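You operate a simulated robot arm through the tools that you are given. There is no shell and no other tool. Be economical: measure what you need, move in short steps, check, and stop when the job is done.

Carry out the task below with a simulated robot arm. There is one attempt and no reset: what you move stays moved.

## Task
Tip the lot T235 pouch off the tilting shelf into the GOOD pocket.
Fine: lay it on the shelf and slide that pocket under the lip before tipping; the shelf ends level; the other pouches stay.

It is judged by the outcome, as a careful person would: the job done as asked, and still so three seconds after it is handed in. It fails if anything else is knocked over, pushed out of place, dropped, spilled or broken.

## Robot
A 7-joint arm with a two-finger parallel gripper, fixed in place. Base frame: the origin is at the foot of the arm, x ahead of it, y to its left, z up; the work surface is at about z = 80. Lengths are in cm, angles in degrees, forces in N, time in s.
With the tool pointing down near the work surface it reaches from about 24 to 68 cm from the base axis. Its first joint turns from -66.0 to 66.0 degrees. Payload 2.4 kg.
Tool frame: the origin (TCP) lies between the finger pads and is the grasp point; the fingertips stand 3 cm ahead of it; z points along the fingers, y is the line along which they close. The gripper opens to 9.4 cm. The fingers are 2.8 cm wide and 1 cm thick; the gripper's body (5 by 9.6 cm) begins 5.5 cm behind the TCP.
Orientation is told as [roll, pitch, yaw] about the base's x, y, z axes, in that order, counted from this pose: with the fingers straight down and closing along the base's y, the tool's x points along the base's -x, its y along +y and its z along -z.

## Interface
- The arm moves only by the tool play_rows. Its argument "motion" is a list of rows, each a list of 3 entries, a list of its own where there are three numbers: the gripper command, from -1 (shut) to 1 (fully open), values between in proportion, then the shift along the tool's x, y, z in units of 25 mm (1.0 is 25 mm), then the turn, a rotation vector about the tool's x, y, z in units of 8 degrees (1.0 is 8 degrees). In form: [[grip, [x, y, z], [wx, wy, wz]], ...]. A call has 1 to 8 rows; each row shifts and turns the commanded pose from where the row before left it, along the tool's axes as they then stand. A call with a number of a shift or a turn outside -1 to 1 is refused whole. Each row takes 0.2 s and may step no farther than 5 cm and 8.6 degrees from the row before; otherwise, or with a gripper value out of range, the whole call is refused. Where a pose cannot be reached the arm comes as near as it can. A force on the tool above 60 N (or 10 N above the force at the start of the call, whichever is more), or a blocked arm, ends the call early, and 0.2 s more pass. The fingers move at their own pace (about 15.3 cm/s each) and stop on an object; they squeeze with about 40 N. The grip force told is the motor's: it shows also when the fingers shut on nothing. Time passes only in rows, and 0.2 s behind the last, so rows that do not move let the fingers close. It gives the time, the measured TCP pose, the force on the tool (base axes), the opening and the grip force at its end, in the units of the frame above (readings bear some noise), with the torque about the TCP (base axes, N m) and any sound that the robot's microphone picked up, and new pictures: "views" is both (left out), scene, wrist or none.
- Cameras (640 x 400 px; columns grow to the right, rows downward): "scene" is fixed at [2.39, 45.69, 145.95]; the picture's right is [-0.89, -0.46, 0.00], its down [-0.20, 0.38, -0.90] and it looks along [0.42, -0.80, -0.43] (base axes); focal length 356 px, centre (320, 200). "wrist" rides on the gripper at [7.6, 1.4, -10.2] in the tool frame; the picture's right is [-0.18, 0.98, 0.00], its down [-0.75, -0.14, -0.64] and it looks along [-0.63, -0.12, 0.77] (tool axes); focal length 243 px, centre (320, 200). There is no depth. A picture from a camera that has moved, and an enlarged one, comes with that camera's place and axes in the base frame and with its lens.
- close_up(camera, box): a new picture of the part [left, top, right, bottom] of that camera's present view, enlarged. It takes no simulated time.
- close_job(): hands the job in; it is judged then, once.

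Go step by step. Nothing tells you positions but the pictures and the camera data: compare them with the known pose of the tool, close in by small moves and look again before you grip or let go. The budget is 120 turns and 200 pictures, counting those below and the enlarged ones. Unless the task says otherwise, let go and move clear before handing in, and close with one line.

The tools are called by a JSON object that holds its "method" and its "body". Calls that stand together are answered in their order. play_rows: Moves the arm, as the interface text tells. Its arguments: {"type":"object","properties":{"motion":{"type":"array"},"views":{"type":"string","enum":["both","scene","wrist","none"]}},"required":["motion"]} The other tools are called the same way: close_up (camera, box) takes an enlarged picture of a part of a camera's view; close_job () hands the job in.

At the start:

```text
time: 0.0
tcp_pos: [40.27, -23.85, 116.77]
orientation: [0.0, 0.0, -0.1]
force: [0.1, 0.5, 0.5]
wrist_torque: [0.03, 0.0, 0.01]
width: 9.42
grasp_force: 0.0
```

scene: 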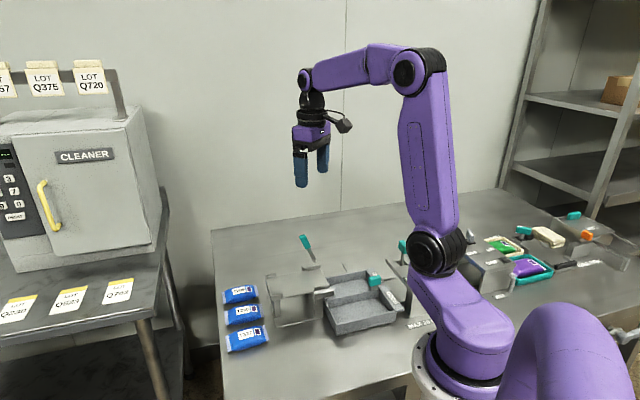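
wrist: 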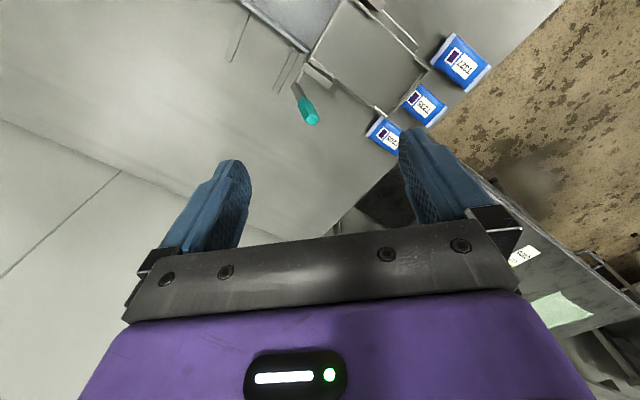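

I see three blue pouches, a tilting shelf with a teal-knobbed lever and a two-pocket tray with a teal knob. I'll enlarge the relevant regions first.

{"method": "close_up", "body": {"camera": "scene", "box": [210, 220, 450, 370]}}

{"method": "close_up", "body": {"camera": "wrist", "box": [220, 0, 540, 200]}}

{"method": "close_up", "body": {"camera": "scene", "box": [210, 270, 290, 360]}}

```text
2.67 times, centred on (330, 295) of scene
camera zoom: at [2.39, 45.69, 145.95], right [-0.89, -0.46, 0.0], down [-0.2, 0.38, -0.9], along [0.42, -0.8, -0.43], focal length 951 px, centre (293, -53)
```

zoom: 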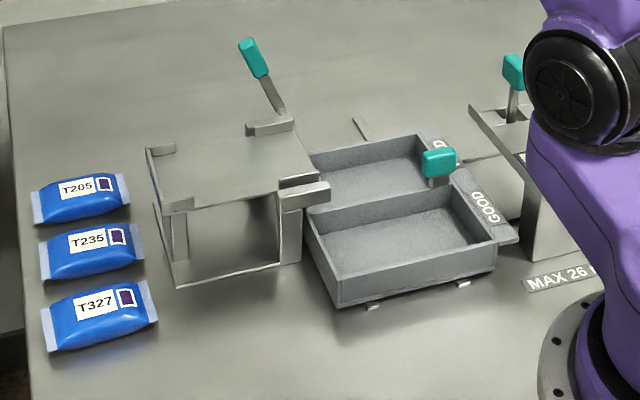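

```text
2.00 times, centred on (380, 100) of wrist
camera zoom: at [32.66, -22.37, 127.01], right [0.18, 0.98, 0.0], down [0.75, -0.14, 0.64], along [0.63, -0.12, -0.77], focal length 485 px, centre (200, 400)
```

zoom: 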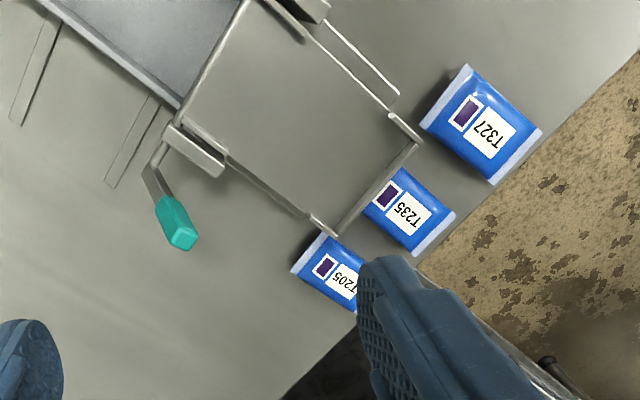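

```text
4.44 times, centred on (250, 315) of scene
camera zoom: at [2.39, 45.69, 145.95], right [-0.89, -0.46, 0.0], down [-0.2, 0.38, -0.9], along [0.42, -0.8, -0.43], focal length 1584 px, centre (631, -311)
```

zoom: 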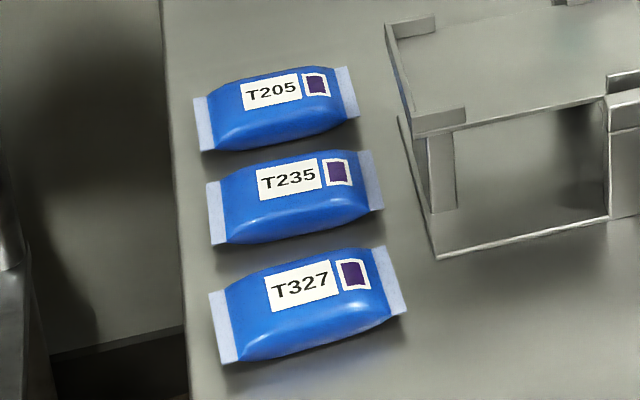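

The pouches lie at about 45° to the base axes, with T235 near (51, -6). I'll look closely at the signs, the tray and the other station.

{"method": "close_up", "body": {"camera": "scene", "box": [310, 260, 410, 340]}}

{"method": "close_up", "body": {"camera": "scene", "box": [380, 210, 640, 340]}}

{"method": "close_up", "body": {"camera": "scene", "box": [260, 225, 345, 335]}}

```text
5.00 times, centred on (360, 300) of scene
camera zoom: at [2.39, 45.69, 145.95], right [-0.89, -0.46, 0.0], down [-0.2, 0.38, -0.9], along [0.42, -0.8, -0.43], focal length 1782 px, centre (120, -300)
```

zoom: 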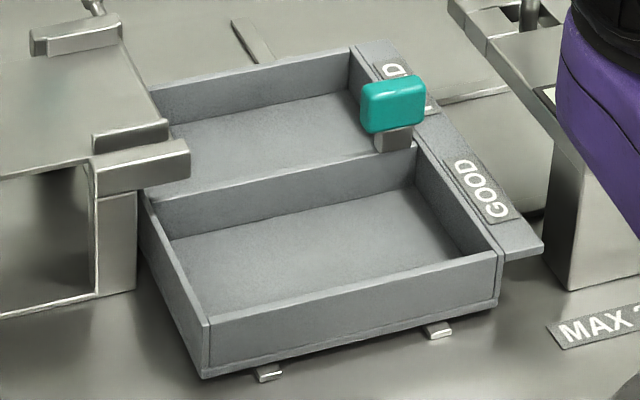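

```text
2.46 times, centred on (510, 275) of scene
camera zoom: at [2.39, 45.69, 145.95], right [-0.89, -0.46, 0.0], down [-0.2, 0.38, -0.9], along [0.42, -0.8, -0.43], focal length 878 px, centre (-148, 15)
```

zoom: 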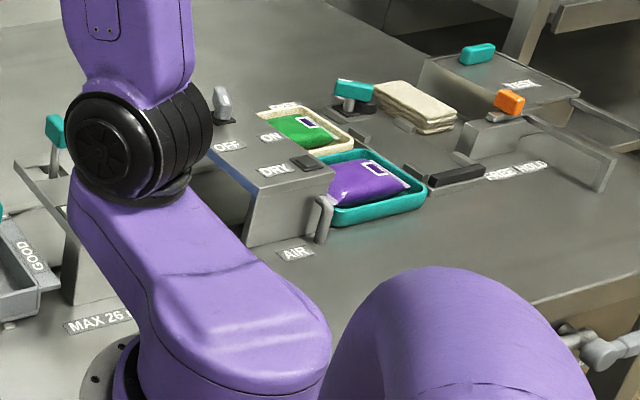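

```text
3.64 times, centred on (302, 280) of scene
camera zoom: at [2.39, 45.69, 145.95], right [-0.89, -0.46, 0.0], down [-0.2, 0.38, -0.9], along [0.42, -0.8, -0.43], focal length 1296 px, centre (384, -91)
```

zoom: 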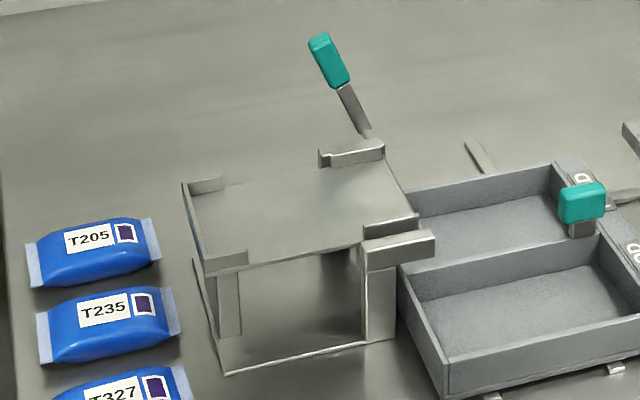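

T235 is at about (51, -6), the tray knob at about (25, -28, 86), and the lever knob at about (44.8, -26.2, 93.5), all on axes turned 45°. I'll turn the tool toward yaw -135 so the wrist camera stays away from the shelf.

{"method": "play_rows", "body": {"motion": [[1, [0, 0, 0], [0, 0, 1]], [1, [0, 0, 0], [0, 0, 1]], [1, [0, 0, 0], [0, 0, 1]], [1, [0, 0, 0], [0, 0, 1]], [1, [0, 0, 0], [0, 0, 1]], [1, [0, 0, 0], [0, 0, 1]], [1, [0, 0, 0], [0, 0, 1]], [1, [0, 0, 0], [0, 0, 1]]], "views": "none"}}

{"method": "play_rows", "body": {"motion": [[1, [0, 0, 0], [0, 0, 1]], [1, [0, 0, 0], [0, 0, 1]], [1, [0, 0, 0], [0, 0, 1]], [1, [0, 0, 0], [0, 0, 1]], [1, [0, 0, 0], [0, 0, 1]], [1, [0, 0, 0], [0, 0, 1]], [1, [0, 0, 0], [0, 0, 1]], [1, [0, 0, 0], [0, 0, 1]]], "views": "none"}}

{"method": "play_rows", "body": {"motion": [[1, [0, 0, 0], [0, 0, 0.87]], [1, [0, 0, 0], [0, 0, 0]]], "views": "both"}}

```text
time: 1.8
tcp_pos: [40.3, -23.75, 116.81]
orientation: [-0.1, 0.1, -64.1]
force: [-0.3, 0.1, 0.2]
wrist_torque: [0.01, -0.05, 0.02]
width: 9.42
grasp_force: 0.1
```

```text
time: 3.6
tcp_pos: [40.19, -23.79, 116.63]
orientation: [0.0, 0.1, -128.3]
force: [0.1, -1.0, 0.0]
wrist_torque: [0.02, 0.01, 0.0]
width: 9.43
grasp_force: 0.1
```

```text
time: 4.2
tcp_pos: [40.32, -23.81, 116.74]
orientation: [0.1, 0.1, -135.0]
force: [-0.3, 0.4, -1.2]
wrist_torque: [-0.02, 0.02, -0.01]
width: 9.41
grasp_force: 0.0
camera wrist: at [46.65, -19.4, 126.99], right [0.56, -0.83, 0.0], down [-0.63, -0.43, 0.64], along [-0.53, -0.36, -0.77], focal length 243 px, centre (320, 200)
```

scene: 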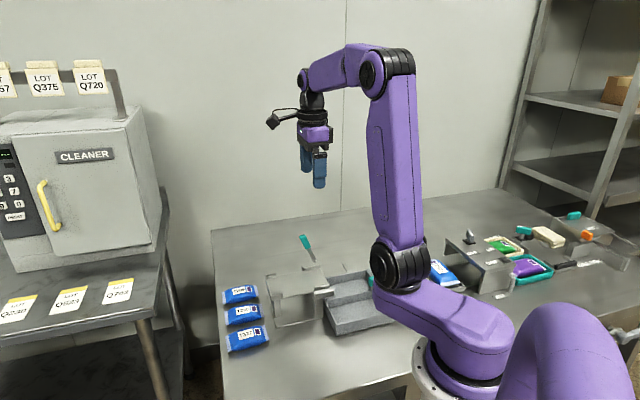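
wrist: 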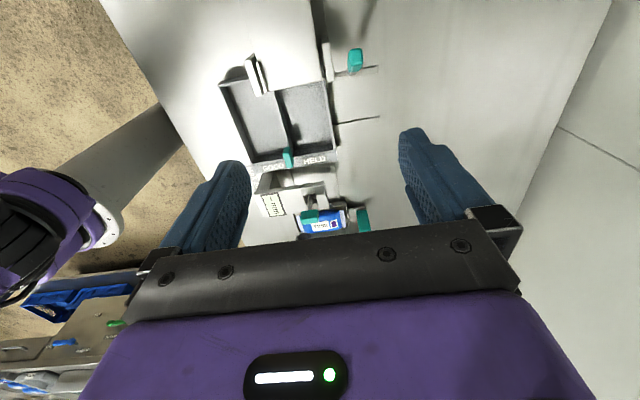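

The orientation was reached and the wrist camera now shows the tray. I'll enlarge it.

{"method": "close_up", "body": {"camera": "wrist", "box": [200, 30, 400, 240]}}

```text
1.90 times, centred on (300, 135) of wrist
camera zoom: at [46.65, -19.4, 126.99], right [0.56, -0.83, 0.0], down [-0.63, -0.43, 0.64], along [-0.53, -0.36, -0.77], focal length 462 px, centre (358, 324)
```

zoom: 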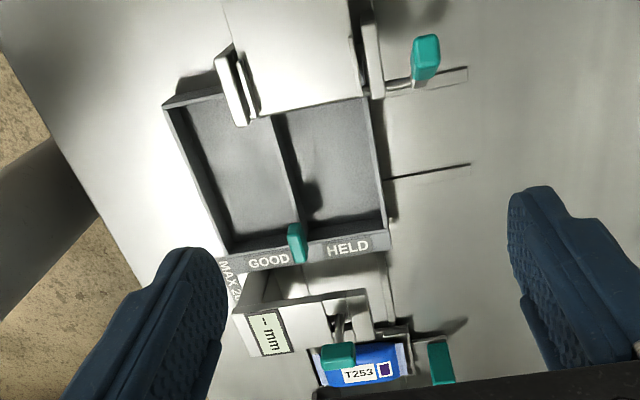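

The HELD pocket is under the lip and GOOD must move along +a (toward -y, +x). I'll move above the tray knob.

{"method": "play_rows", "body": {"motion": [[0.3, [-0.675, -0.4475, 0.985], [0, 0, 0]], [0.3, [-0.675, -0.4475, 0.985], [0, 0, 0]], [0.3, [-0.675, -0.4475, 0.985], [0, 0, 0]], [0.3, [-0.675, -0.4475, 0.985], [0, 0, 0]], [0.3, [-0.675, -0.4475, 0.985], [0, 0, 0]], [0.3, [-0.675, -0.4475, 0.985], [0, 0, 0]], [0.3, [-0.675, -0.4475, 0.985], [0, 0, 0]], [0.3, [-0.675, -0.4475, 0.985], [0, 0, 0]]]}}

```text
time: 6.0
tcp_pos: [24.45, -26.94, 96.83]
orientation: [0.0, 0.0, -134.9]
force: [-0.5, -0.3, -0.6]
wrist_torque: [-0.01, -0.01, -0.02]
width: 6.11
grasp_force: 0.0
camera wrist: at [30.84, -22.56, 107.08], right [0.57, -0.82, 0.0], down [-0.63, -0.43, 0.64], along [-0.53, -0.36, -0.77], focal length 243 px, centre (320, 200)
```

scene: 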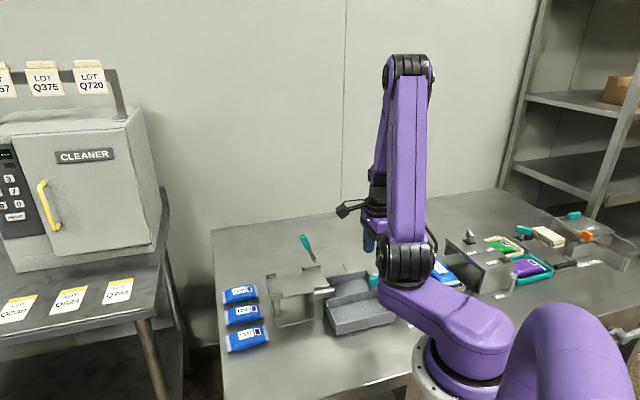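
wrist: 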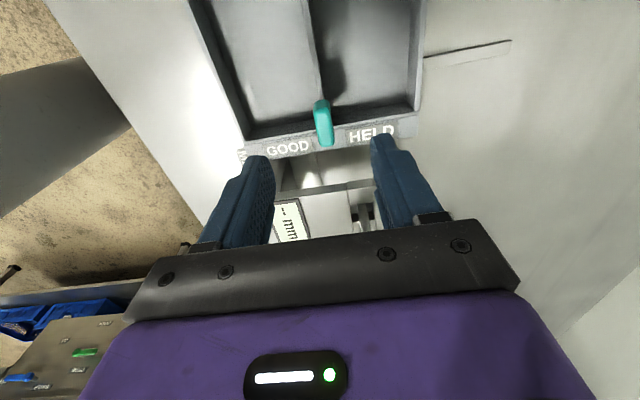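

The knob is centred between the fingers. I'll descend and grip it.

{"method": "play_rows", "body": {"motion": [[0.3, [0, 0, 0.9], [0, 0, 0]], [0.3, [0, 0, 0.9], [0, 0, 0]], [0.3, [0, 0, 0.9], [0, 0, 0]], [0.3, [0, 0, 0.8], [0, 0, 0]], [0.3, [0, 0, 0], [0, 0, 0]]]}}

```text
time: 7.2
tcp_pos: [24.49, -27.05, 88.35]
orientation: [0.0, -0.1, -135.0]
force: [-0.2, -0.5, 0.0]
wrist_torque: [-0.02, -0.06, 0.03]
width: 6.11
grasp_force: 0.0
camera wrist: at [30.79, -22.57, 98.63], right [0.57, -0.82, 0.0], down [-0.63, -0.43, 0.64], along [-0.53, -0.36, -0.77], focal length 243 px, centre (320, 200)
```

scene: 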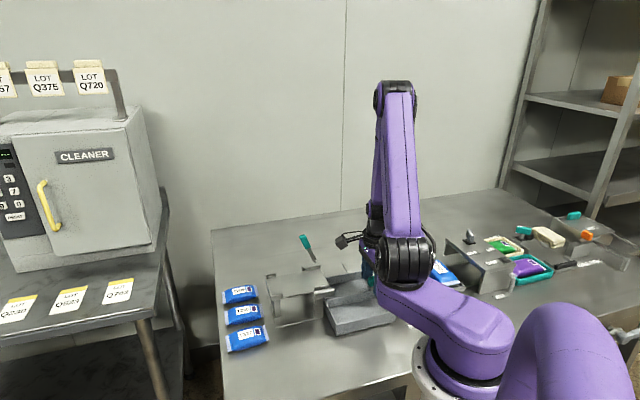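
wrist: 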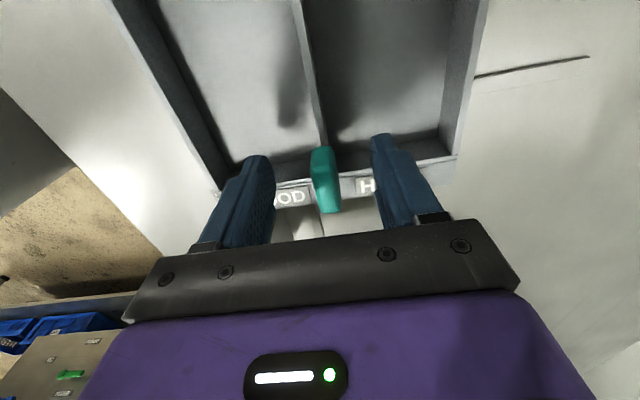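

The knob is between the fingers. I'll close on it.

{"method": "play_rows", "body": {"motion": [[0.3, [0, 0, 0.3], [0, 0, 0]], [-1, [0, 0, 0], [0, 0, 0]], [-1, [0, 0, 0], [0, 0, 0]]], "views": "wrist"}}

```text
time: 8.0
tcp_pos: [24.48, -27.26, 87.61]
orientation: [0.4, -0.1, -134.8]
force: [14.7, -9.1, -9.1]
wrist_torque: [-0.39, 0.39, -0.13]
width: 1.84
grasp_force: 44.5
camera wrist: at [30.91, -22.72, 97.84], right [0.57, -0.82, 0.01], down [-0.63, -0.43, 0.64], along [-0.53, -0.37, -0.77], focal length 243 px, centre (320, 200)
```

wrist: 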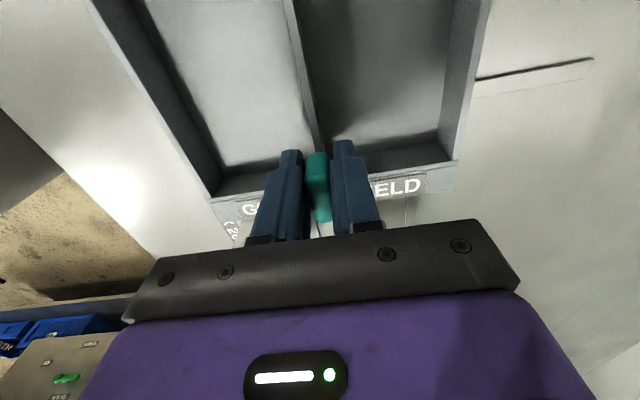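

The knob is held, 1.8 cm wide. I'll slide the tray +a by about 4 cm and check.

{"method": "play_rows", "body": {"motion": [[-1, [0, 0.4, 0], [0, 0, 0]], [-1, [0, 0.4, 0], [0, 0, 0]], [-1, [0, 0.4, 0], [0, 0, 0]], [-1, [0, 0.4, 0], [0, 0, 0]]]}}

```text
time: 9.0
tcp_pos: [27.21, -29.79, 87.67]
orientation: [-0.2, 0.0, -135.1]
force: [-1.4, 0.3, 8.3]
wrist_torque: [0.34, -0.38, -0.17]
width: 1.82
grasp_force: 45.1
camera wrist: at [33.56, -25.41, 97.85], right [0.56, -0.83, 0.0], down [-0.63, -0.43, 0.64], along [-0.53, -0.36, -0.77], focal length 243 px, centre (320, 200)
```

scene: 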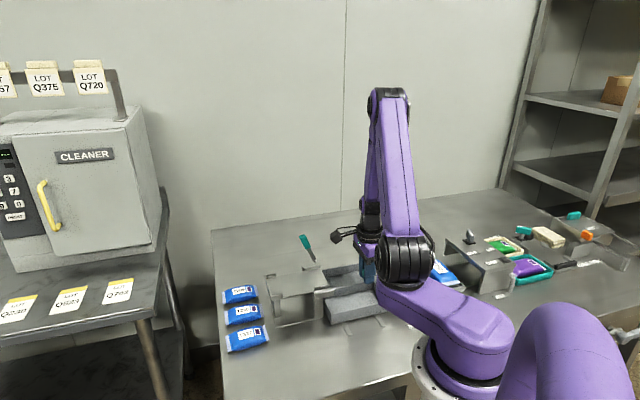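
wrist: 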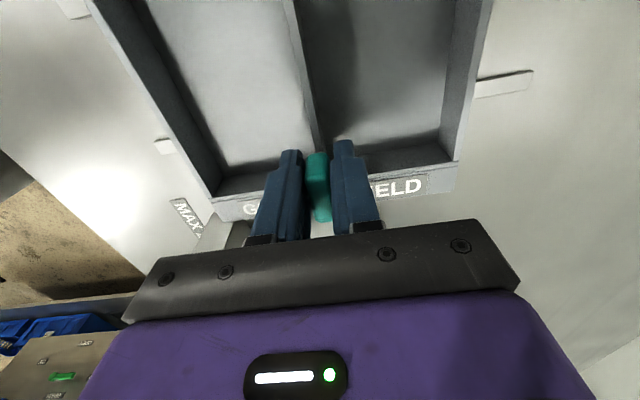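

It slides easily. I'll go about 3.5 cm further.

{"method": "play_rows", "body": {"motion": [[-1, [0, 0.4, 0], [0, 0, 0]], [-1, [0, 0.4, 0], [0, 0, 0]], [-1, [0, 0.4, 0], [0, 0, 0]], [-1, [0, 0.2, 0], [0, 0, 0]]]}}

{"method": "close_up", "body": {"camera": "scene", "box": [260, 225, 400, 335]}}

```text
time: 10.0
tcp_pos: [29.8, -32.39, 87.51]
orientation: [0.2, 0.0, -135.0]
force: [6.5, 9.3, 25.7]
wrist_torque: [0.16, -0.15, -0.04]
width: 1.82
grasp_force: 44.9
camera wrist: at [36.12, -27.95, 97.84], right [0.57, -0.82, 0.0], down [-0.63, -0.43, 0.64], along [-0.53, -0.36, -0.77], focal length 243 px, centre (320, 200)
```

scene: 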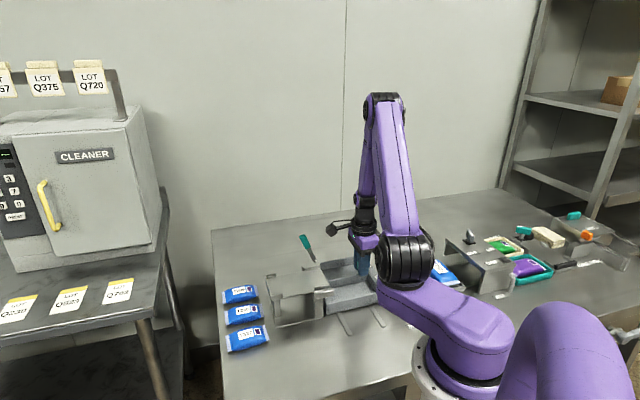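
wrist: 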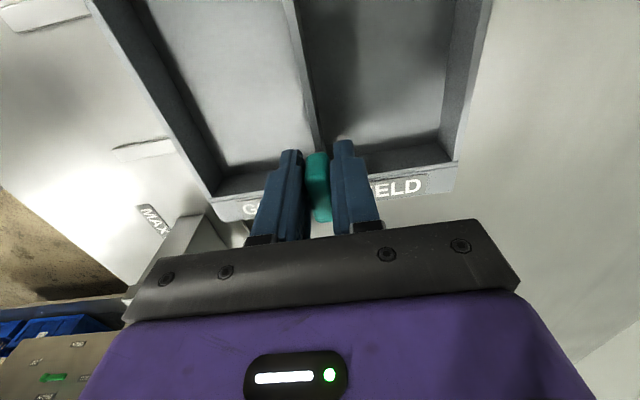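

```text
3.64 times, centred on (330, 280) of scene
camera zoom: at [2.38, 45.74, 145.94], right [-0.89, -0.46, 0.0], down [-0.2, 0.38, -0.9], along [0.42, -0.8, -0.43], focal length 1296 px, centre (284, -91)
```

zoom: 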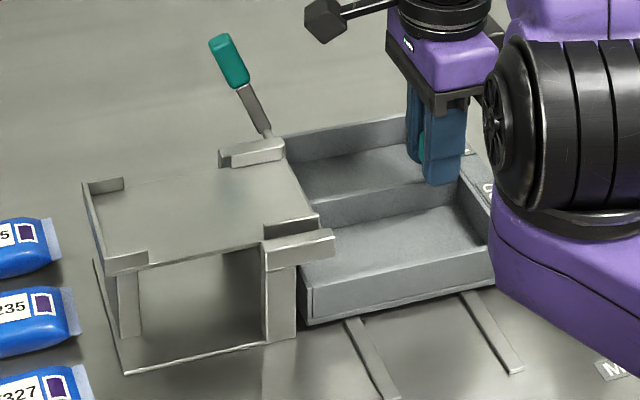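

The GOOD pocket centre (a≈39.7) now matches the shelf lip centre (a≈39.75). I'll release and rise, then check from above.

{"method": "play_rows", "body": {"motion": [[0.1, [0, 0, 0], [0, 0, 0]], [0.1, [0, 0, 0], [0, 0, 0]], [0.1, [0, 0, -1], [0, 0, 0]], [0.1, [0, 0, -1], [0, 0, 0]], [0.1, [0.4, 0, -1], [0, 0, 0]], [0.3, [0.8, 0, -1], [0, 0, 0]], [0.49, [1, 0, -1], [0, 0, 0]], [0.49, [1, 0, -1], [0, 0, 0]]]}}

{"method": "close_up", "body": {"camera": "wrist", "box": [200, 0, 440, 150]}}

```text
time: 11.8
tcp_pos: [35.45, -26.59, 102.78]
orientation: [-0.1, 0.1, -134.9]
force: [0.2, 0.0, -0.7]
wrist_torque: [0.02, 0.02, 0.03]
width: 7.0
grasp_force: 0.1
camera wrist: at [41.86, -22.24, 112.99], right [0.56, -0.83, 0.0], down [-0.63, -0.43, 0.64], along [-0.53, -0.36, -0.77], focal length 243 px, centre (320, 200)
```

scene: 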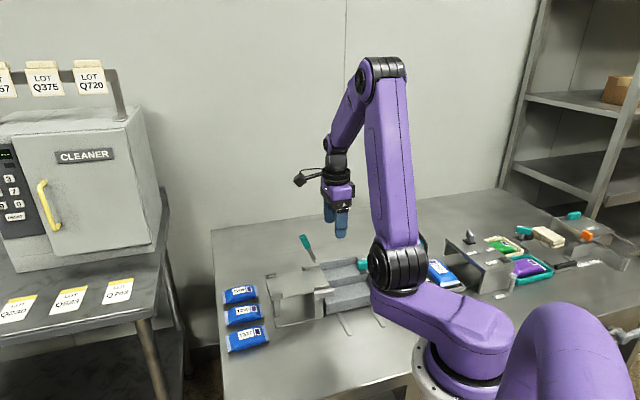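
wrist: 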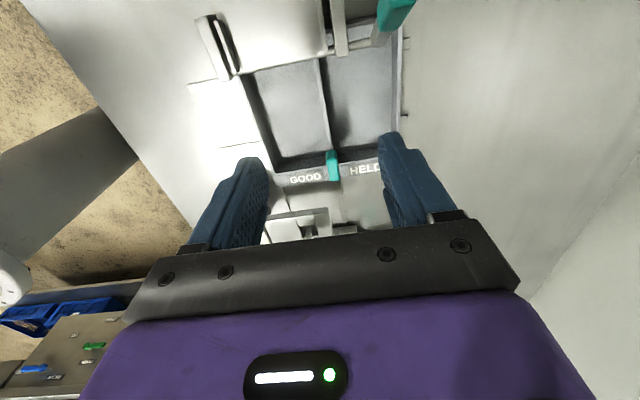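

```text
2.67 times, centred on (320, 75) of wrist
camera zoom: at [41.86, -22.24, 112.99], right [0.56, -0.83, 0.0], down [-0.63, -0.43, 0.64], along [-0.53, -0.36, -0.77], focal length 647 px, centre (320, 533)
```

zoom: 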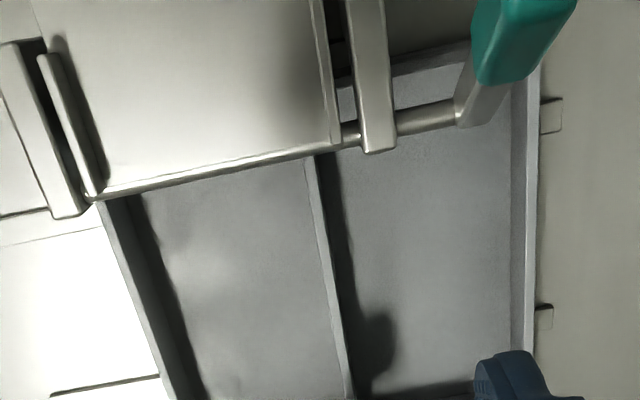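

A careful cross-check puts the lip at z≈88.7, spanning a≈36.7 to 45.2. The pocket is therefore about 1.1 cm short, so I'll regrip the knob and nudge it further.

{"method": "play_rows", "body": {"motion": [[0.1, [-0.81, 0, 0.6], [0, 0, 0]], [0.1, [-0.81, 0, 0.6], [0, 0, 0]], [0.1, [-0.81, 0, 0.6], [0, 0, 0]], [0.1, [-0.81, 0.04, 0.6], [0, 0, 0]], [0.1, [0, 0, 0.9], [0, 0, 0]], [0.1, [0, 0, 0.9], [0, 0, 0]], [0.1, [0, 0, 0.9], [0, 0, 0]], [0.1, [0, 0, 0.95], [0, 0, 0]]], "views": "none"}}

{"method": "play_rows", "body": {"motion": [[-1, [0, 0, 0], [0, 0, 0]], [-1, [0, 0, 0], [0, 0, 0]], [-1, [0, 0.2, 0], [0, 0, 0]], [-1, [0, 0.25, 0], [0, 0, 0]], [-1, [0, 0, 0], [0, 0, 0]]]}}

```text
time: 13.6
tcp_pos: [29.86, -32.59, 87.35]
orientation: [0.1, -0.1, -135.0]
force: [-0.7, 0.5, -0.3]
wrist_torque: [-0.02, 0.02, 0.01]
width: 5.16
grasp_force: 0.1
```

```text
time: 14.8
tcp_pos: [30.65, -33.37, 87.43]
orientation: [0.0, 0.0, -135.0]
force: [-3.1, -2.0, -11.0]
wrist_torque: [0.34, -0.33, 0.04]
width: 1.82
grasp_force: 44.7
camera wrist: at [36.89, -28.93, 97.64], right [0.56, -0.83, 0.0], down [-0.63, -0.43, 0.64], along [-0.53, -0.36, -0.77], focal length 243 px, centre (320, 200)
```

scene: 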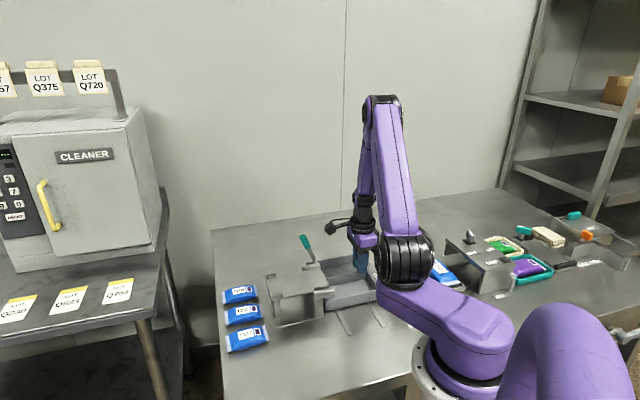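
wrist: 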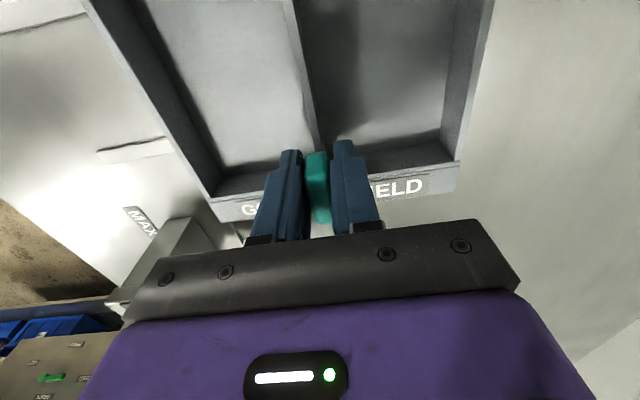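

The tray moved another 1.2 cm or so. I'll release, rise and verify.

{"method": "play_rows", "body": {"motion": [[0.1, [0, 0, 0], [0, 0, 0]], [0.1, [0, 0, 0], [0, 0, 0]], [0.1, [0, 0, -1], [0, 0, 0]], [0.1, [0, 0, -1], [0, 0, 0]], [0.1, [0.4, -0.2, -1], [0, 0, 0]], [0.3, [0.8, -0.6, -1], [0, 0, 0]], [0.49, [1, -0.8, -1], [0, 0, 0]], [0.49, [1, -0.5, -1], [0, 0, 0]]]}}

{"method": "close_up", "body": {"camera": "wrist", "box": [200, 0, 440, 150]}}

```text
time: 16.6
tcp_pos: [32.45, -23.96, 102.46]
orientation: [0.1, 0.0, -135.0]
force: [-0.4, 0.3, 0.2]
wrist_torque: [-0.03, 0.03, -0.02]
width: 7.01
grasp_force: 0.2
camera wrist: at [38.77, -19.53, 112.62], right [0.56, -0.83, 0.0], down [-0.63, -0.43, 0.64], along [-0.53, -0.36, -0.77], focal length 243 px, centre (320, 200)
```

scene: 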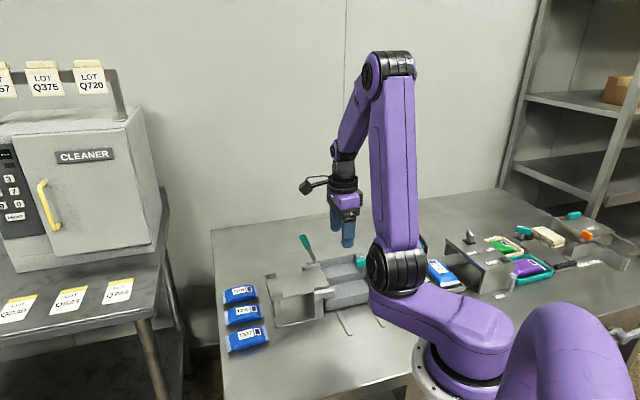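
wrist: 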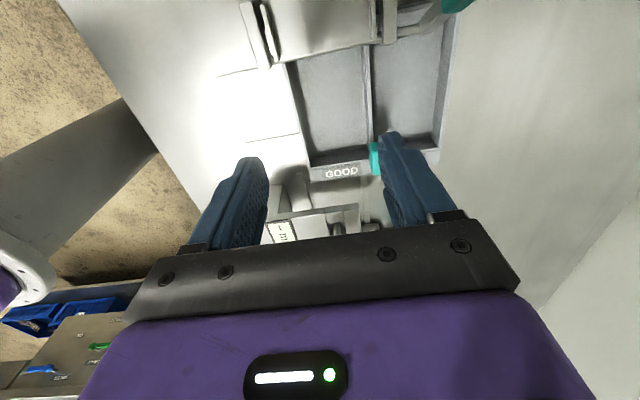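

```text
2.67 times, centred on (320, 75) of wrist
camera zoom: at [38.77, -19.53, 112.62], right [0.56, -0.83, 0.0], down [-0.63, -0.43, 0.64], along [-0.53, -0.36, -0.77], focal length 647 px, centre (320, 533)
```

zoom: 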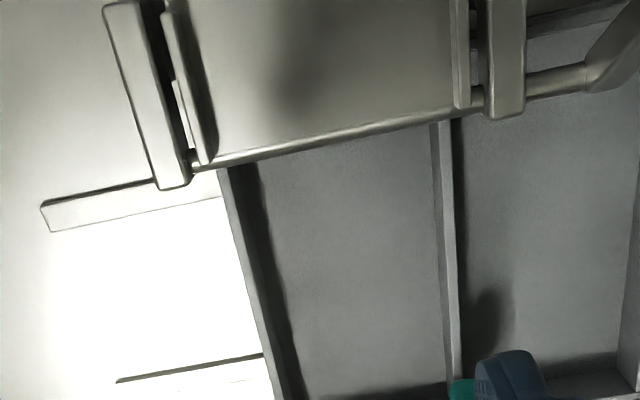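

The GOOD pocket is now aligned with the lip (both centred at a≈40.6). Next I'll move over the T235 pouch.

{"method": "play_rows", "body": {"motion": [[0.49, [1, 0.035, 0], [0, 0, 0]], [0.49, [1, 0.035, 0], [0, 0, 0]], [0.49, [1, 0.035, 0], [0, 0, 0]], [0.49, [1, 0.035, 0], [0, 0, 0]], [0.49, [1, 0.035, 0], [0, 0, 0]], [0.49, [1, 0.035, 0], [0, 0, 0]], [0.49, [1, 0.035, 0], [0, 0, 0]], [0.49, [1, 0.035, 0], [0, 0, 0]]], "views": "none"}}

{"method": "play_rows", "body": {"motion": [[0.49, [0.8, 0, 0], [0, 0, 0]], [0.49, [0.8, 0, 0.5], [0, 0, 0]], [0.49, [0.7, 0, 0.8], [0, 0, 0]], [0.49, [0, 0, 0.8], [0, 0, 0]], [0.49, [0, 0, 0], [0, 0, 0]]]}}

```text
time: 18.4
tcp_pos: [47.12, -10.13, 102.52]
orientation: [0.1, 0.1, -135.0]
force: [0.4, -0.1, -0.2]
wrist_torque: [0.0, 0.03, -0.04]
width: 7.01
grasp_force: 0.0
```

```text
time: 19.6
tcp_pos: [51.16, -6.03, 97.13]
orientation: [0.1, 0.0, -135.0]
force: [-0.2, -0.4, -0.2]
wrist_torque: [0.02, 0.01, -0.01]
width: 7.0
grasp_force: 0.0
camera wrist: at [57.51, -1.73, 107.39], right [0.57, -0.82, 0.0], down [-0.63, -0.43, 0.64], along [-0.53, -0.36, -0.77], focal length 243 px, centre (320, 200)
```

scene: 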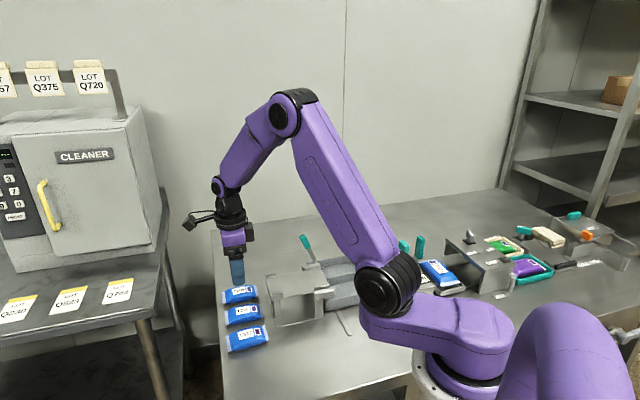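
wrist: 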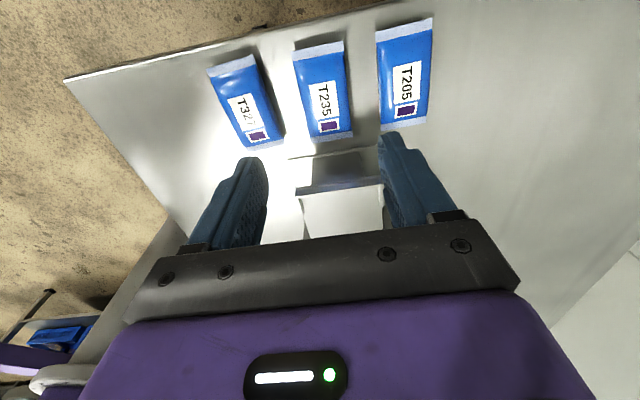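

T235 is confirmed at about (51.5, -6), roughly 4.2 cm wide and centred between the fingers. I'll descend partway and check.

{"method": "play_rows", "body": {"motion": [[0.45, [-0.1, 0.08, 0.9], [0, 0, 0]], [0.45, [0, 0, 0.9], [0, 0, 0]], [0.45, [0, 0, 0.9], [0, 0, 0]], [0.45, [0, 0, 0.8], [0, 0, 0]], [0.45, [0, 0, 0], [0, 0, 0]]]}}

{"method": "close_up", "body": {"camera": "scene", "box": [190, 220, 330, 360]}}

```text
time: 20.8
tcp_pos: [51.16, -6.49, 88.42]
orientation: [0.0, 0.0, -135.0]
force: [-0.5, 0.7, -0.5]
wrist_torque: [0.0, -0.01, -0.01]
width: 6.82
grasp_force: 0.0
camera wrist: at [57.48, -2.19, 98.72], right [0.57, -0.82, 0.0], down [-0.63, -0.43, 0.64], along [-0.53, -0.36, -0.77], focal length 243 px, centre (320, 200)
```

scene: 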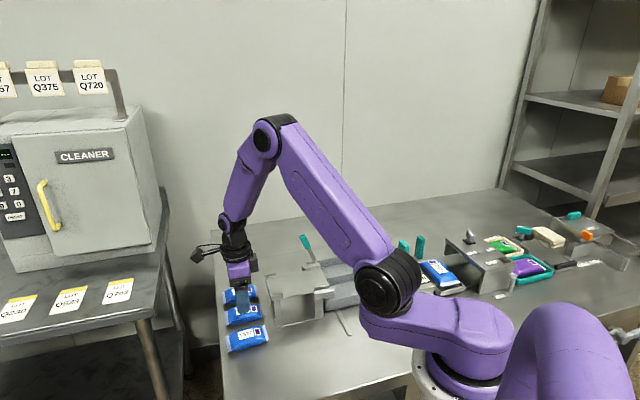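
wrist: 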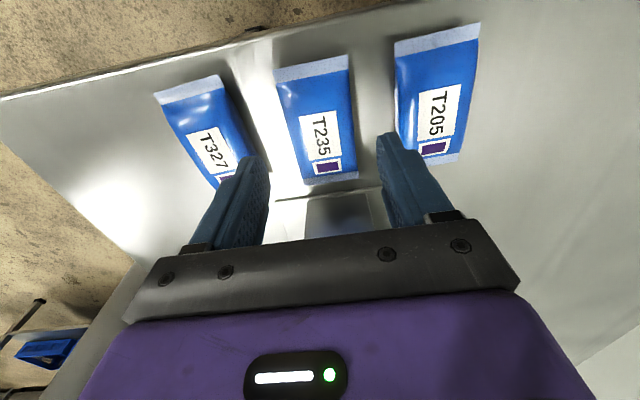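

```text
2.86 times, centred on (260, 290) of scene
camera zoom: at [2.39, 45.69, 145.95], right [-0.89, -0.46, 0.0], down [-0.2, 0.38, -0.9], along [0.42, -0.8, -0.43], focal length 1018 px, centre (491, -57)
```

zoom: 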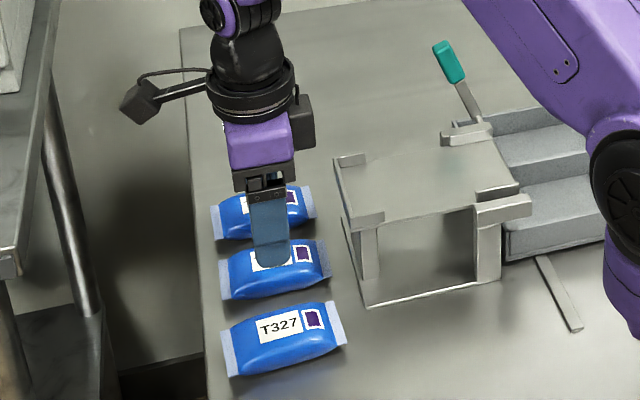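

The alignment is good (tool a=40.77 against pouch 40.8). I'll descend and grip.

{"method": "play_rows", "body": {"motion": [[0.45, [0, 0, 0.7], [0, 0, 0]], [0.45, [0, 0, 0.7], [0, 0, 0]], [0.45, [0, 0, 0.52], [0, 0, 0]], [0.45, [0, 0, 0], [0, 0, 0]], [-1, [0, 0, 0], [0, 0, 0]], [-1, [0, 0, 0], [0, 0, 0]], [-1, [0, 0, 0], [0, 0, 0]]]}}

```text
time: 22.4
tcp_pos: [51.09, -6.4, 83.65]
orientation: [0.0, -0.1, -135.1]
force: [-0.5, 1.4, -1.0]
wrist_torque: [-0.01, 0.02, 0.01]
width: 4.91
grasp_force: 39.8
camera wrist: at [57.45, -2.04, 93.94], right [0.57, -0.82, 0.0], down [-0.63, -0.43, 0.64], along [-0.53, -0.36, -0.77], focal length 243 px, centre (320, 200)
```

scene: 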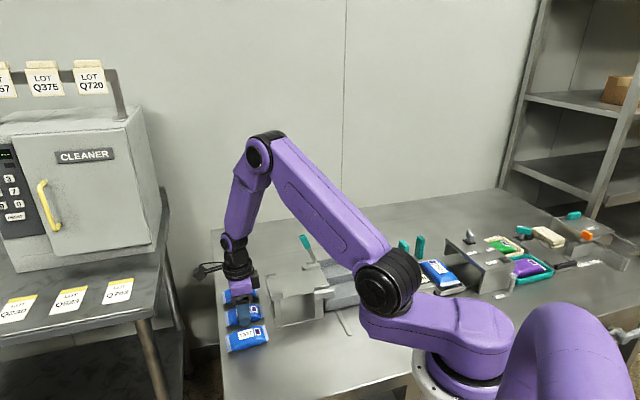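
wrist: 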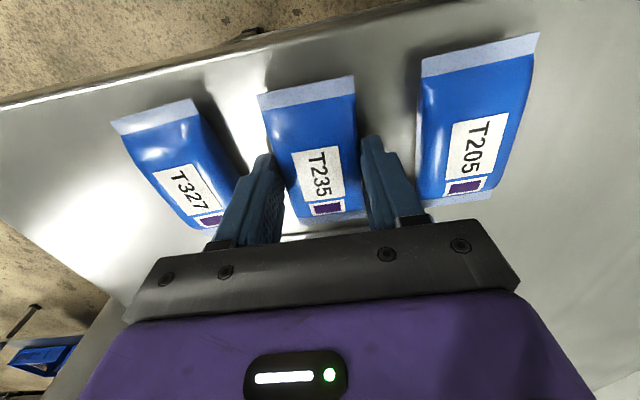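

Gripped, 4.9 cm wide. I'll lift straight up about 14 cm.

{"method": "play_rows", "body": {"motion": [[-1, [0, 0, -0.5], [0, 0, 0]], [-1, [0, 0, -0.7], [0, 0, 0]], [-1, [0, 0, -0.8], [0, 0, 0]], [-1, [0, 0, -0.8], [0, 0, 0]], [-1, [0, 0, -0.8], [0, 0, 0]], [-1, [0, 0, -0.8], [0, 0, 0]], [-1, [0, 0, -0.8], [0, 0, 0]], [-1, [0, 0, -0.4], [0, 0, 0]]]}}

{"method": "close_up", "body": {"camera": "scene", "box": [190, 200, 350, 360]}}

```text
time: 24.2
tcp_pos: [51.27, -6.49, 97.7]
orientation: [0.0, 0.0, -134.9]
force: [0.3, 0.0, -1.1]
wrist_torque: [0.03, 0.0, -0.01]
width: 4.89
grasp_force: 40.2
camera wrist: at [57.59, -2.09, 107.97], right [0.57, -0.82, 0.0], down [-0.63, -0.43, 0.64], along [-0.53, -0.36, -0.77], focal length 243 px, centre (320, 200)
```

scene: 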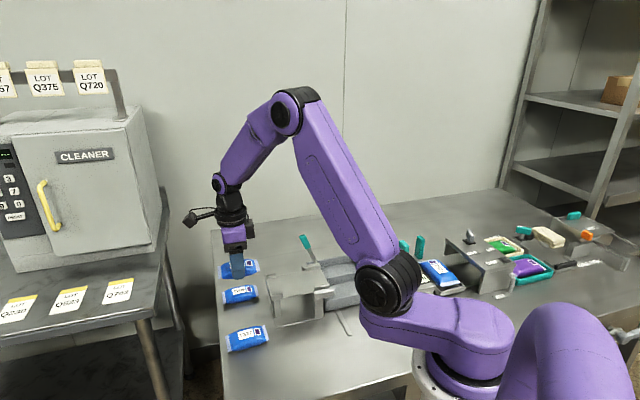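
wrist: 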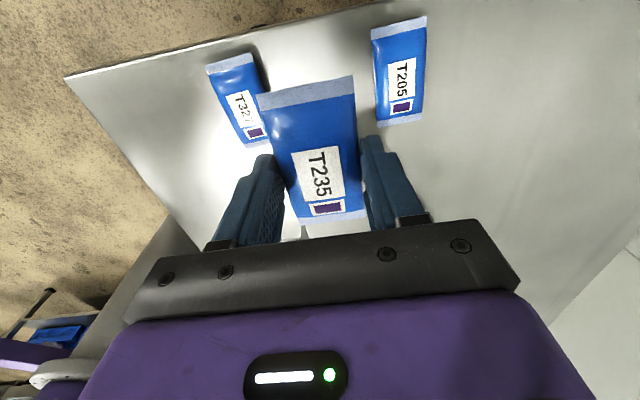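

```text
2.50 times, centred on (270, 280) of scene
camera zoom: at [2.39, 45.69, 145.95], right [-0.89, -0.46, 0.0], down [-0.2, 0.38, -0.9], along [0.42, -0.8, -0.43], focal length 891 px, centre (445, 0)
```

zoom: 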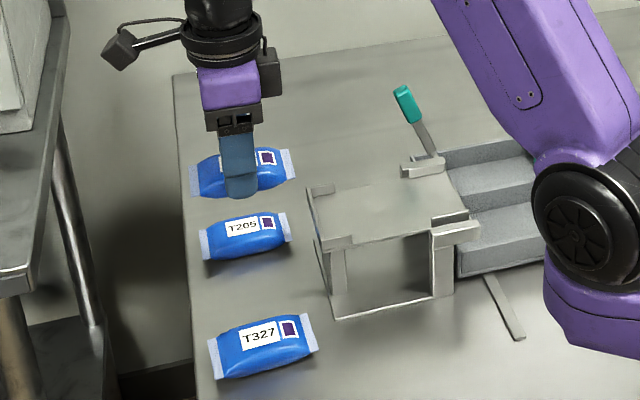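

The pouch is held level and the neighbours are undisturbed. I'll carry it over the shelf.

{"method": "play_rows", "body": {"motion": [[-1, [-0.6, 0, 0], [0, 0, 0]], [-1, [-0.8, 0, 0], [0, 0, 0]], [-1, [-0.8, 0, 0], [0, 0, 0]], [-1, [-0.8, 0, 0], [0, 0, 0]], [-1, [-0.8, 0, 0], [0, 0, 0]], [-1, [-0.8, 0, 0], [0, 0, 0]], [-1, [-0.7, 0, 0], [0, 0, 0]], [-1, [-0.28, 0, 0], [0, 0, 0]]]}}

{"method": "close_up", "body": {"camera": "scene", "box": [230, 210, 370, 340]}}

```text
time: 26.0
tcp_pos: [41.28, -16.48, 97.58]
orientation: [0.1, 0.1, -134.9]
force: [-0.4, 0.3, 0.6]
wrist_torque: [0.0, 0.01, 0.01]
width: 4.89
grasp_force: 40.1
camera wrist: at [47.69, -12.01, 107.89], right [0.57, -0.82, 0.0], down [-0.63, -0.43, 0.64], along [-0.53, -0.36, -0.77], focal length 243 px, centre (320, 200)
```

scene: 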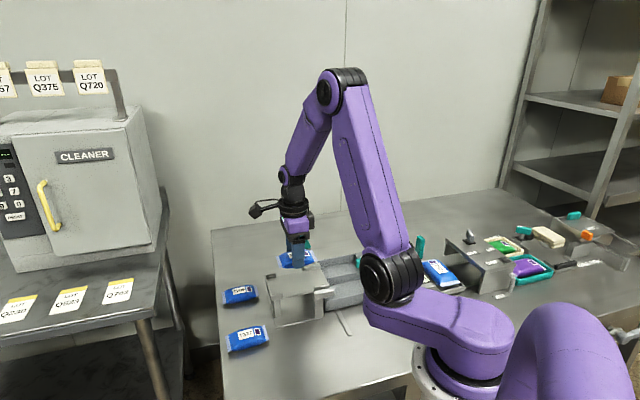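
wrist: 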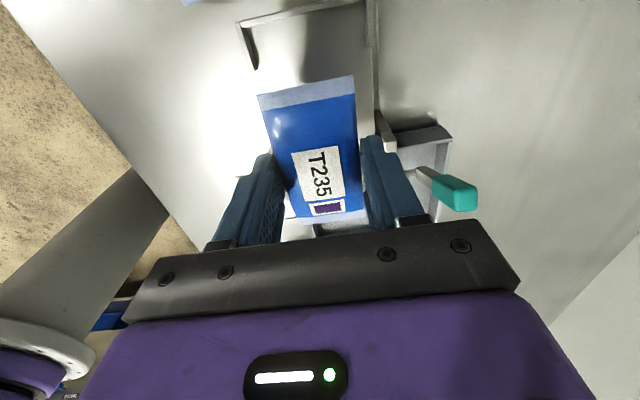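

```text
3.08 times, centred on (300, 275) of scene
camera zoom: at [2.39, 45.69, 145.95], right [-0.89, -0.46, 0.0], down [-0.2, 0.38, -0.9], along [0.42, -0.8, -0.43], focal length 1097 px, centre (382, -31)
```

zoom: 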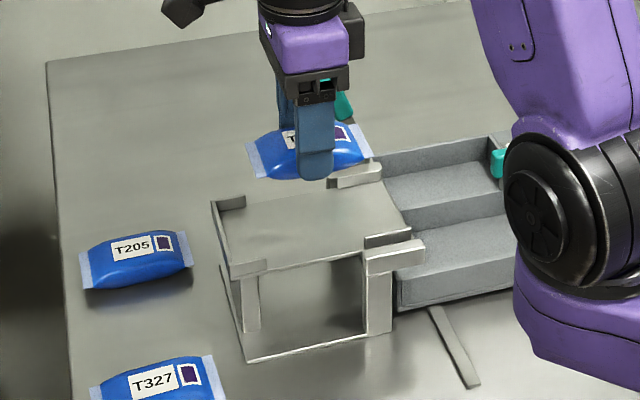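

The pouch is above the shelf, 0.2 cm off centre. I'll correct that and lower carefully.

{"method": "play_rows", "body": {"motion": [[-1, [0, 0.08, 0.6], [0, 0, 0]], [-1, [0, 0, 0.6], [0, 0, 0]], [-1, [0, 0, 0.5], [0, 0, 0]], [-1, [0, 0, 0], [0, 0, 0]]]}}

{"method": "close_up", "body": {"camera": "scene", "box": [230, 210, 370, 340]}}

```text
time: 27.0
tcp_pos: [41.53, -16.55, 93.35]
orientation: [0.1, 0.0, -135.0]
force: [-0.3, 0.3, -0.9]
wrist_torque: [-0.02, 0.02, -0.01]
width: 4.9
grasp_force: 39.8
camera wrist: at [47.77, -12.12, 103.6], right [0.57, -0.82, 0.0], down [-0.63, -0.43, 0.64], along [-0.53, -0.36, -0.77], focal length 243 px, centre (320, 200)
```

scene: 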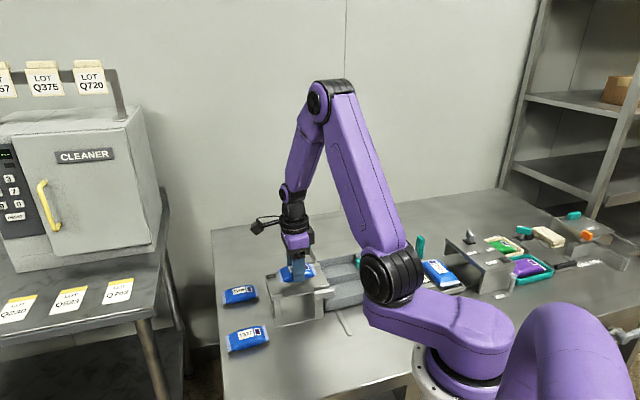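
wrist: 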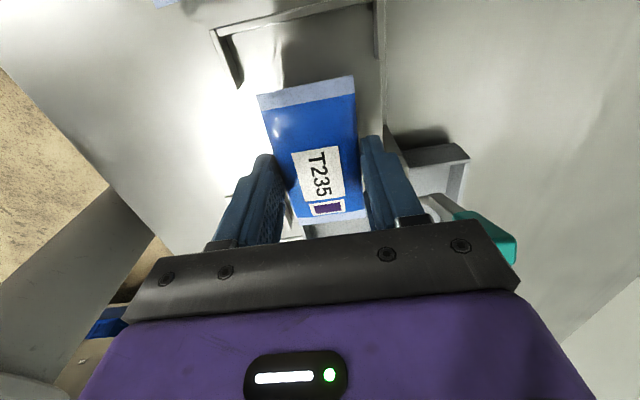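

```text
3.08 times, centred on (300, 275) of scene
camera zoom: at [2.39, 45.69, 145.95], right [-0.89, -0.46, 0.0], down [-0.2, 0.38, -0.9], along [0.42, -0.8, -0.43], focal length 1097 px, centre (382, -31)
```

zoom: 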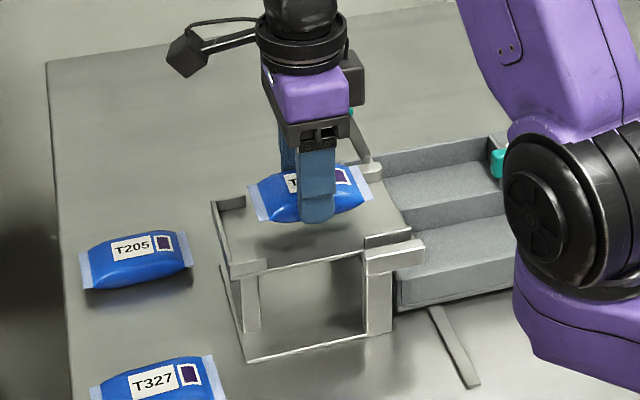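

It looks well placed. I'll lower in tiny steps and feel for contact.

{"method": "play_rows", "body": {"motion": [[-1, [0, 0, 0.1], [0, 0, 0]], [-1, [0, 0, 0.1], [0, 0, 0]], [-1, [0, 0, 0.08], [0, 0, 0]], [-1, [0, 0, 0], [0, 0, 0]]], "views": "none"}}

{"method": "play_rows", "body": {"motion": [[-1, [0, 0, 0.08], [0, 0, 0]], [-1, [0, 0, 0], [0, 0, 0]]], "views": "wrist"}}

{"method": "close_up", "body": {"camera": "scene", "box": [250, 220, 350, 320]}}

```text
time: 28.0
tcp_pos: [41.52, -16.47, 92.69]
orientation: [0.0, 0.0, -135.1]
force: [-0.3, 0.9, -0.6]
wrist_torque: [0.01, 0.0, 0.0]
width: 4.89
grasp_force: 40.5
```

```text
time: 28.6
tcp_pos: [41.5, -16.58, 92.44]
orientation: [0.0, 0.1, -134.9]
force: [0.2, -0.1, -0.6]
wrist_torque: [0.03, 0.02, -0.01]
width: 4.89
grasp_force: 39.5
camera wrist: at [47.81, -12.1, 102.73], right [0.57, -0.82, 0.0], down [-0.63, -0.43, 0.64], along [-0.53, -0.36, -0.77], focal length 243 px, centre (320, 200)
```

wrist: 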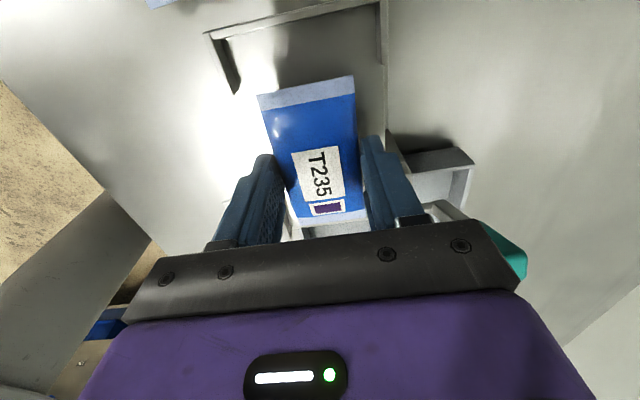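

```text
4.00 times, centred on (300, 270) of scene
camera zoom: at [2.39, 45.69, 145.95], right [-0.89, -0.46, 0.0], down [-0.2, 0.38, -0.9], along [0.42, -0.8, -0.43], focal length 1426 px, centre (400, -80)
```

zoom: 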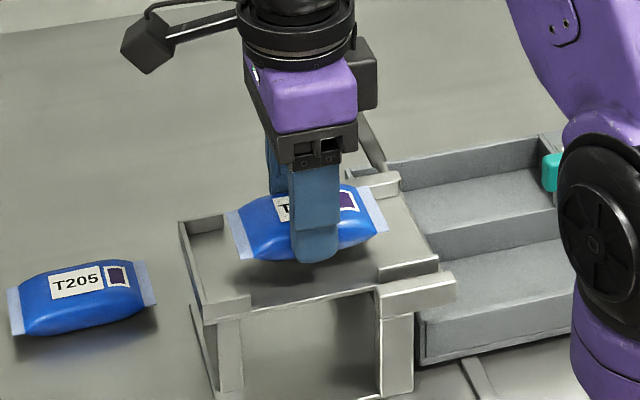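

No contact yet. I'll continue down.

{"method": "play_rows", "body": {"motion": [[-1, [0, 0, 0.08], [0, 0, 0]], [-1, [0, 0, 0.08], [0, 0, 0]], [-1, [0, 0, 0], [0, 0, 0]]], "views": "none"}}

{"method": "play_rows", "body": {"motion": [[-1, [0, 0, 0.08], [0, 0, 0]], [-1, [0, 0, 0], [0, 0, 0]]], "views": "none"}}

{"method": "close_up", "body": {"camera": "scene", "box": [250, 220, 350, 320]}}

```text
time: 29.4
tcp_pos: [41.45, -16.48, 91.97]
orientation: [0.0, 0.0, -135.0]
force: [0.4, 0.5, -1.3]
wrist_torque: [0.01, 0.0, 0.01]
width: 4.88
grasp_force: 40.1
```

```text
time: 30.0
tcp_pos: [41.48, -16.62, 91.87]
orientation: [0.2, 0.0, -134.9]
force: [0.7, -1.0, -0.6]
wrist_torque: [0.0, -0.01, -0.01]
width: 4.88
grasp_force: 39.6
```

```text
4.00 times, centred on (300, 270) of scene
camera zoom: at [2.39, 45.69, 145.95], right [-0.89, -0.46, 0.0], down [-0.2, 0.38, -0.9], along [0.42, -0.8, -0.43], focal length 1426 px, centre (400, -80)
```

zoom: 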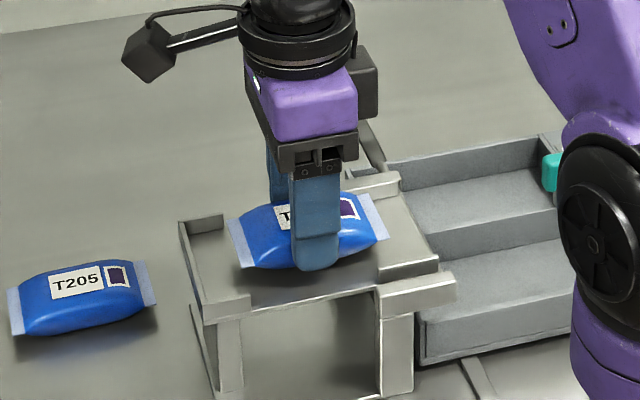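

Nearly there; I'll continue in small steps.

{"method": "play_rows", "body": {"motion": [[-1, [0, 0, 0.08], [0, 0, 0]], [-1, [0, 0, 0.06], [0, 0, 0]], [-1, [0, 0, 0], [0, 0, 0]]], "views": "none"}}

{"method": "play_rows", "body": {"motion": [[-1, [0, 0, 0.08], [0, 0, 0]], [-1, [0, 0, 0], [0, 0, 0]]], "views": "none"}}

{"method": "close_up", "body": {"camera": "scene", "box": [250, 220, 350, 320]}}

```text
time: 30.8
tcp_pos: [41.68, -16.47, 91.55]
orientation: [0.0, 0.0, -135.0]
force: [-0.1, -0.9, -0.8]
wrist_torque: [0.0, 0.03, -0.01]
width: 4.87
grasp_force: 40.3
```

```text
time: 31.4
tcp_pos: [41.48, -16.44, 91.3]
orientation: [0.1, 0.0, -135.0]
force: [-0.2, -0.1, -1.1]
wrist_torque: [0.0, -0.01, -0.04]
width: 4.86
grasp_force: 40.2
```

```text
4.00 times, centred on (300, 270) of scene
camera zoom: at [2.39, 45.69, 145.95], right [-0.89, -0.46, 0.0], down [-0.2, 0.38, -0.9], along [0.42, -0.8, -0.43], focal length 1426 px, centre (400, -80)
```

zoom: 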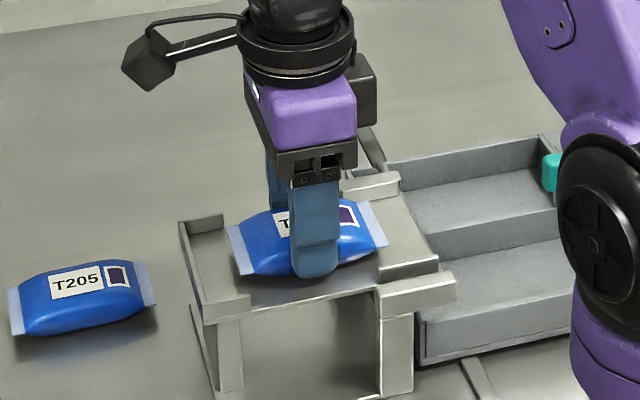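

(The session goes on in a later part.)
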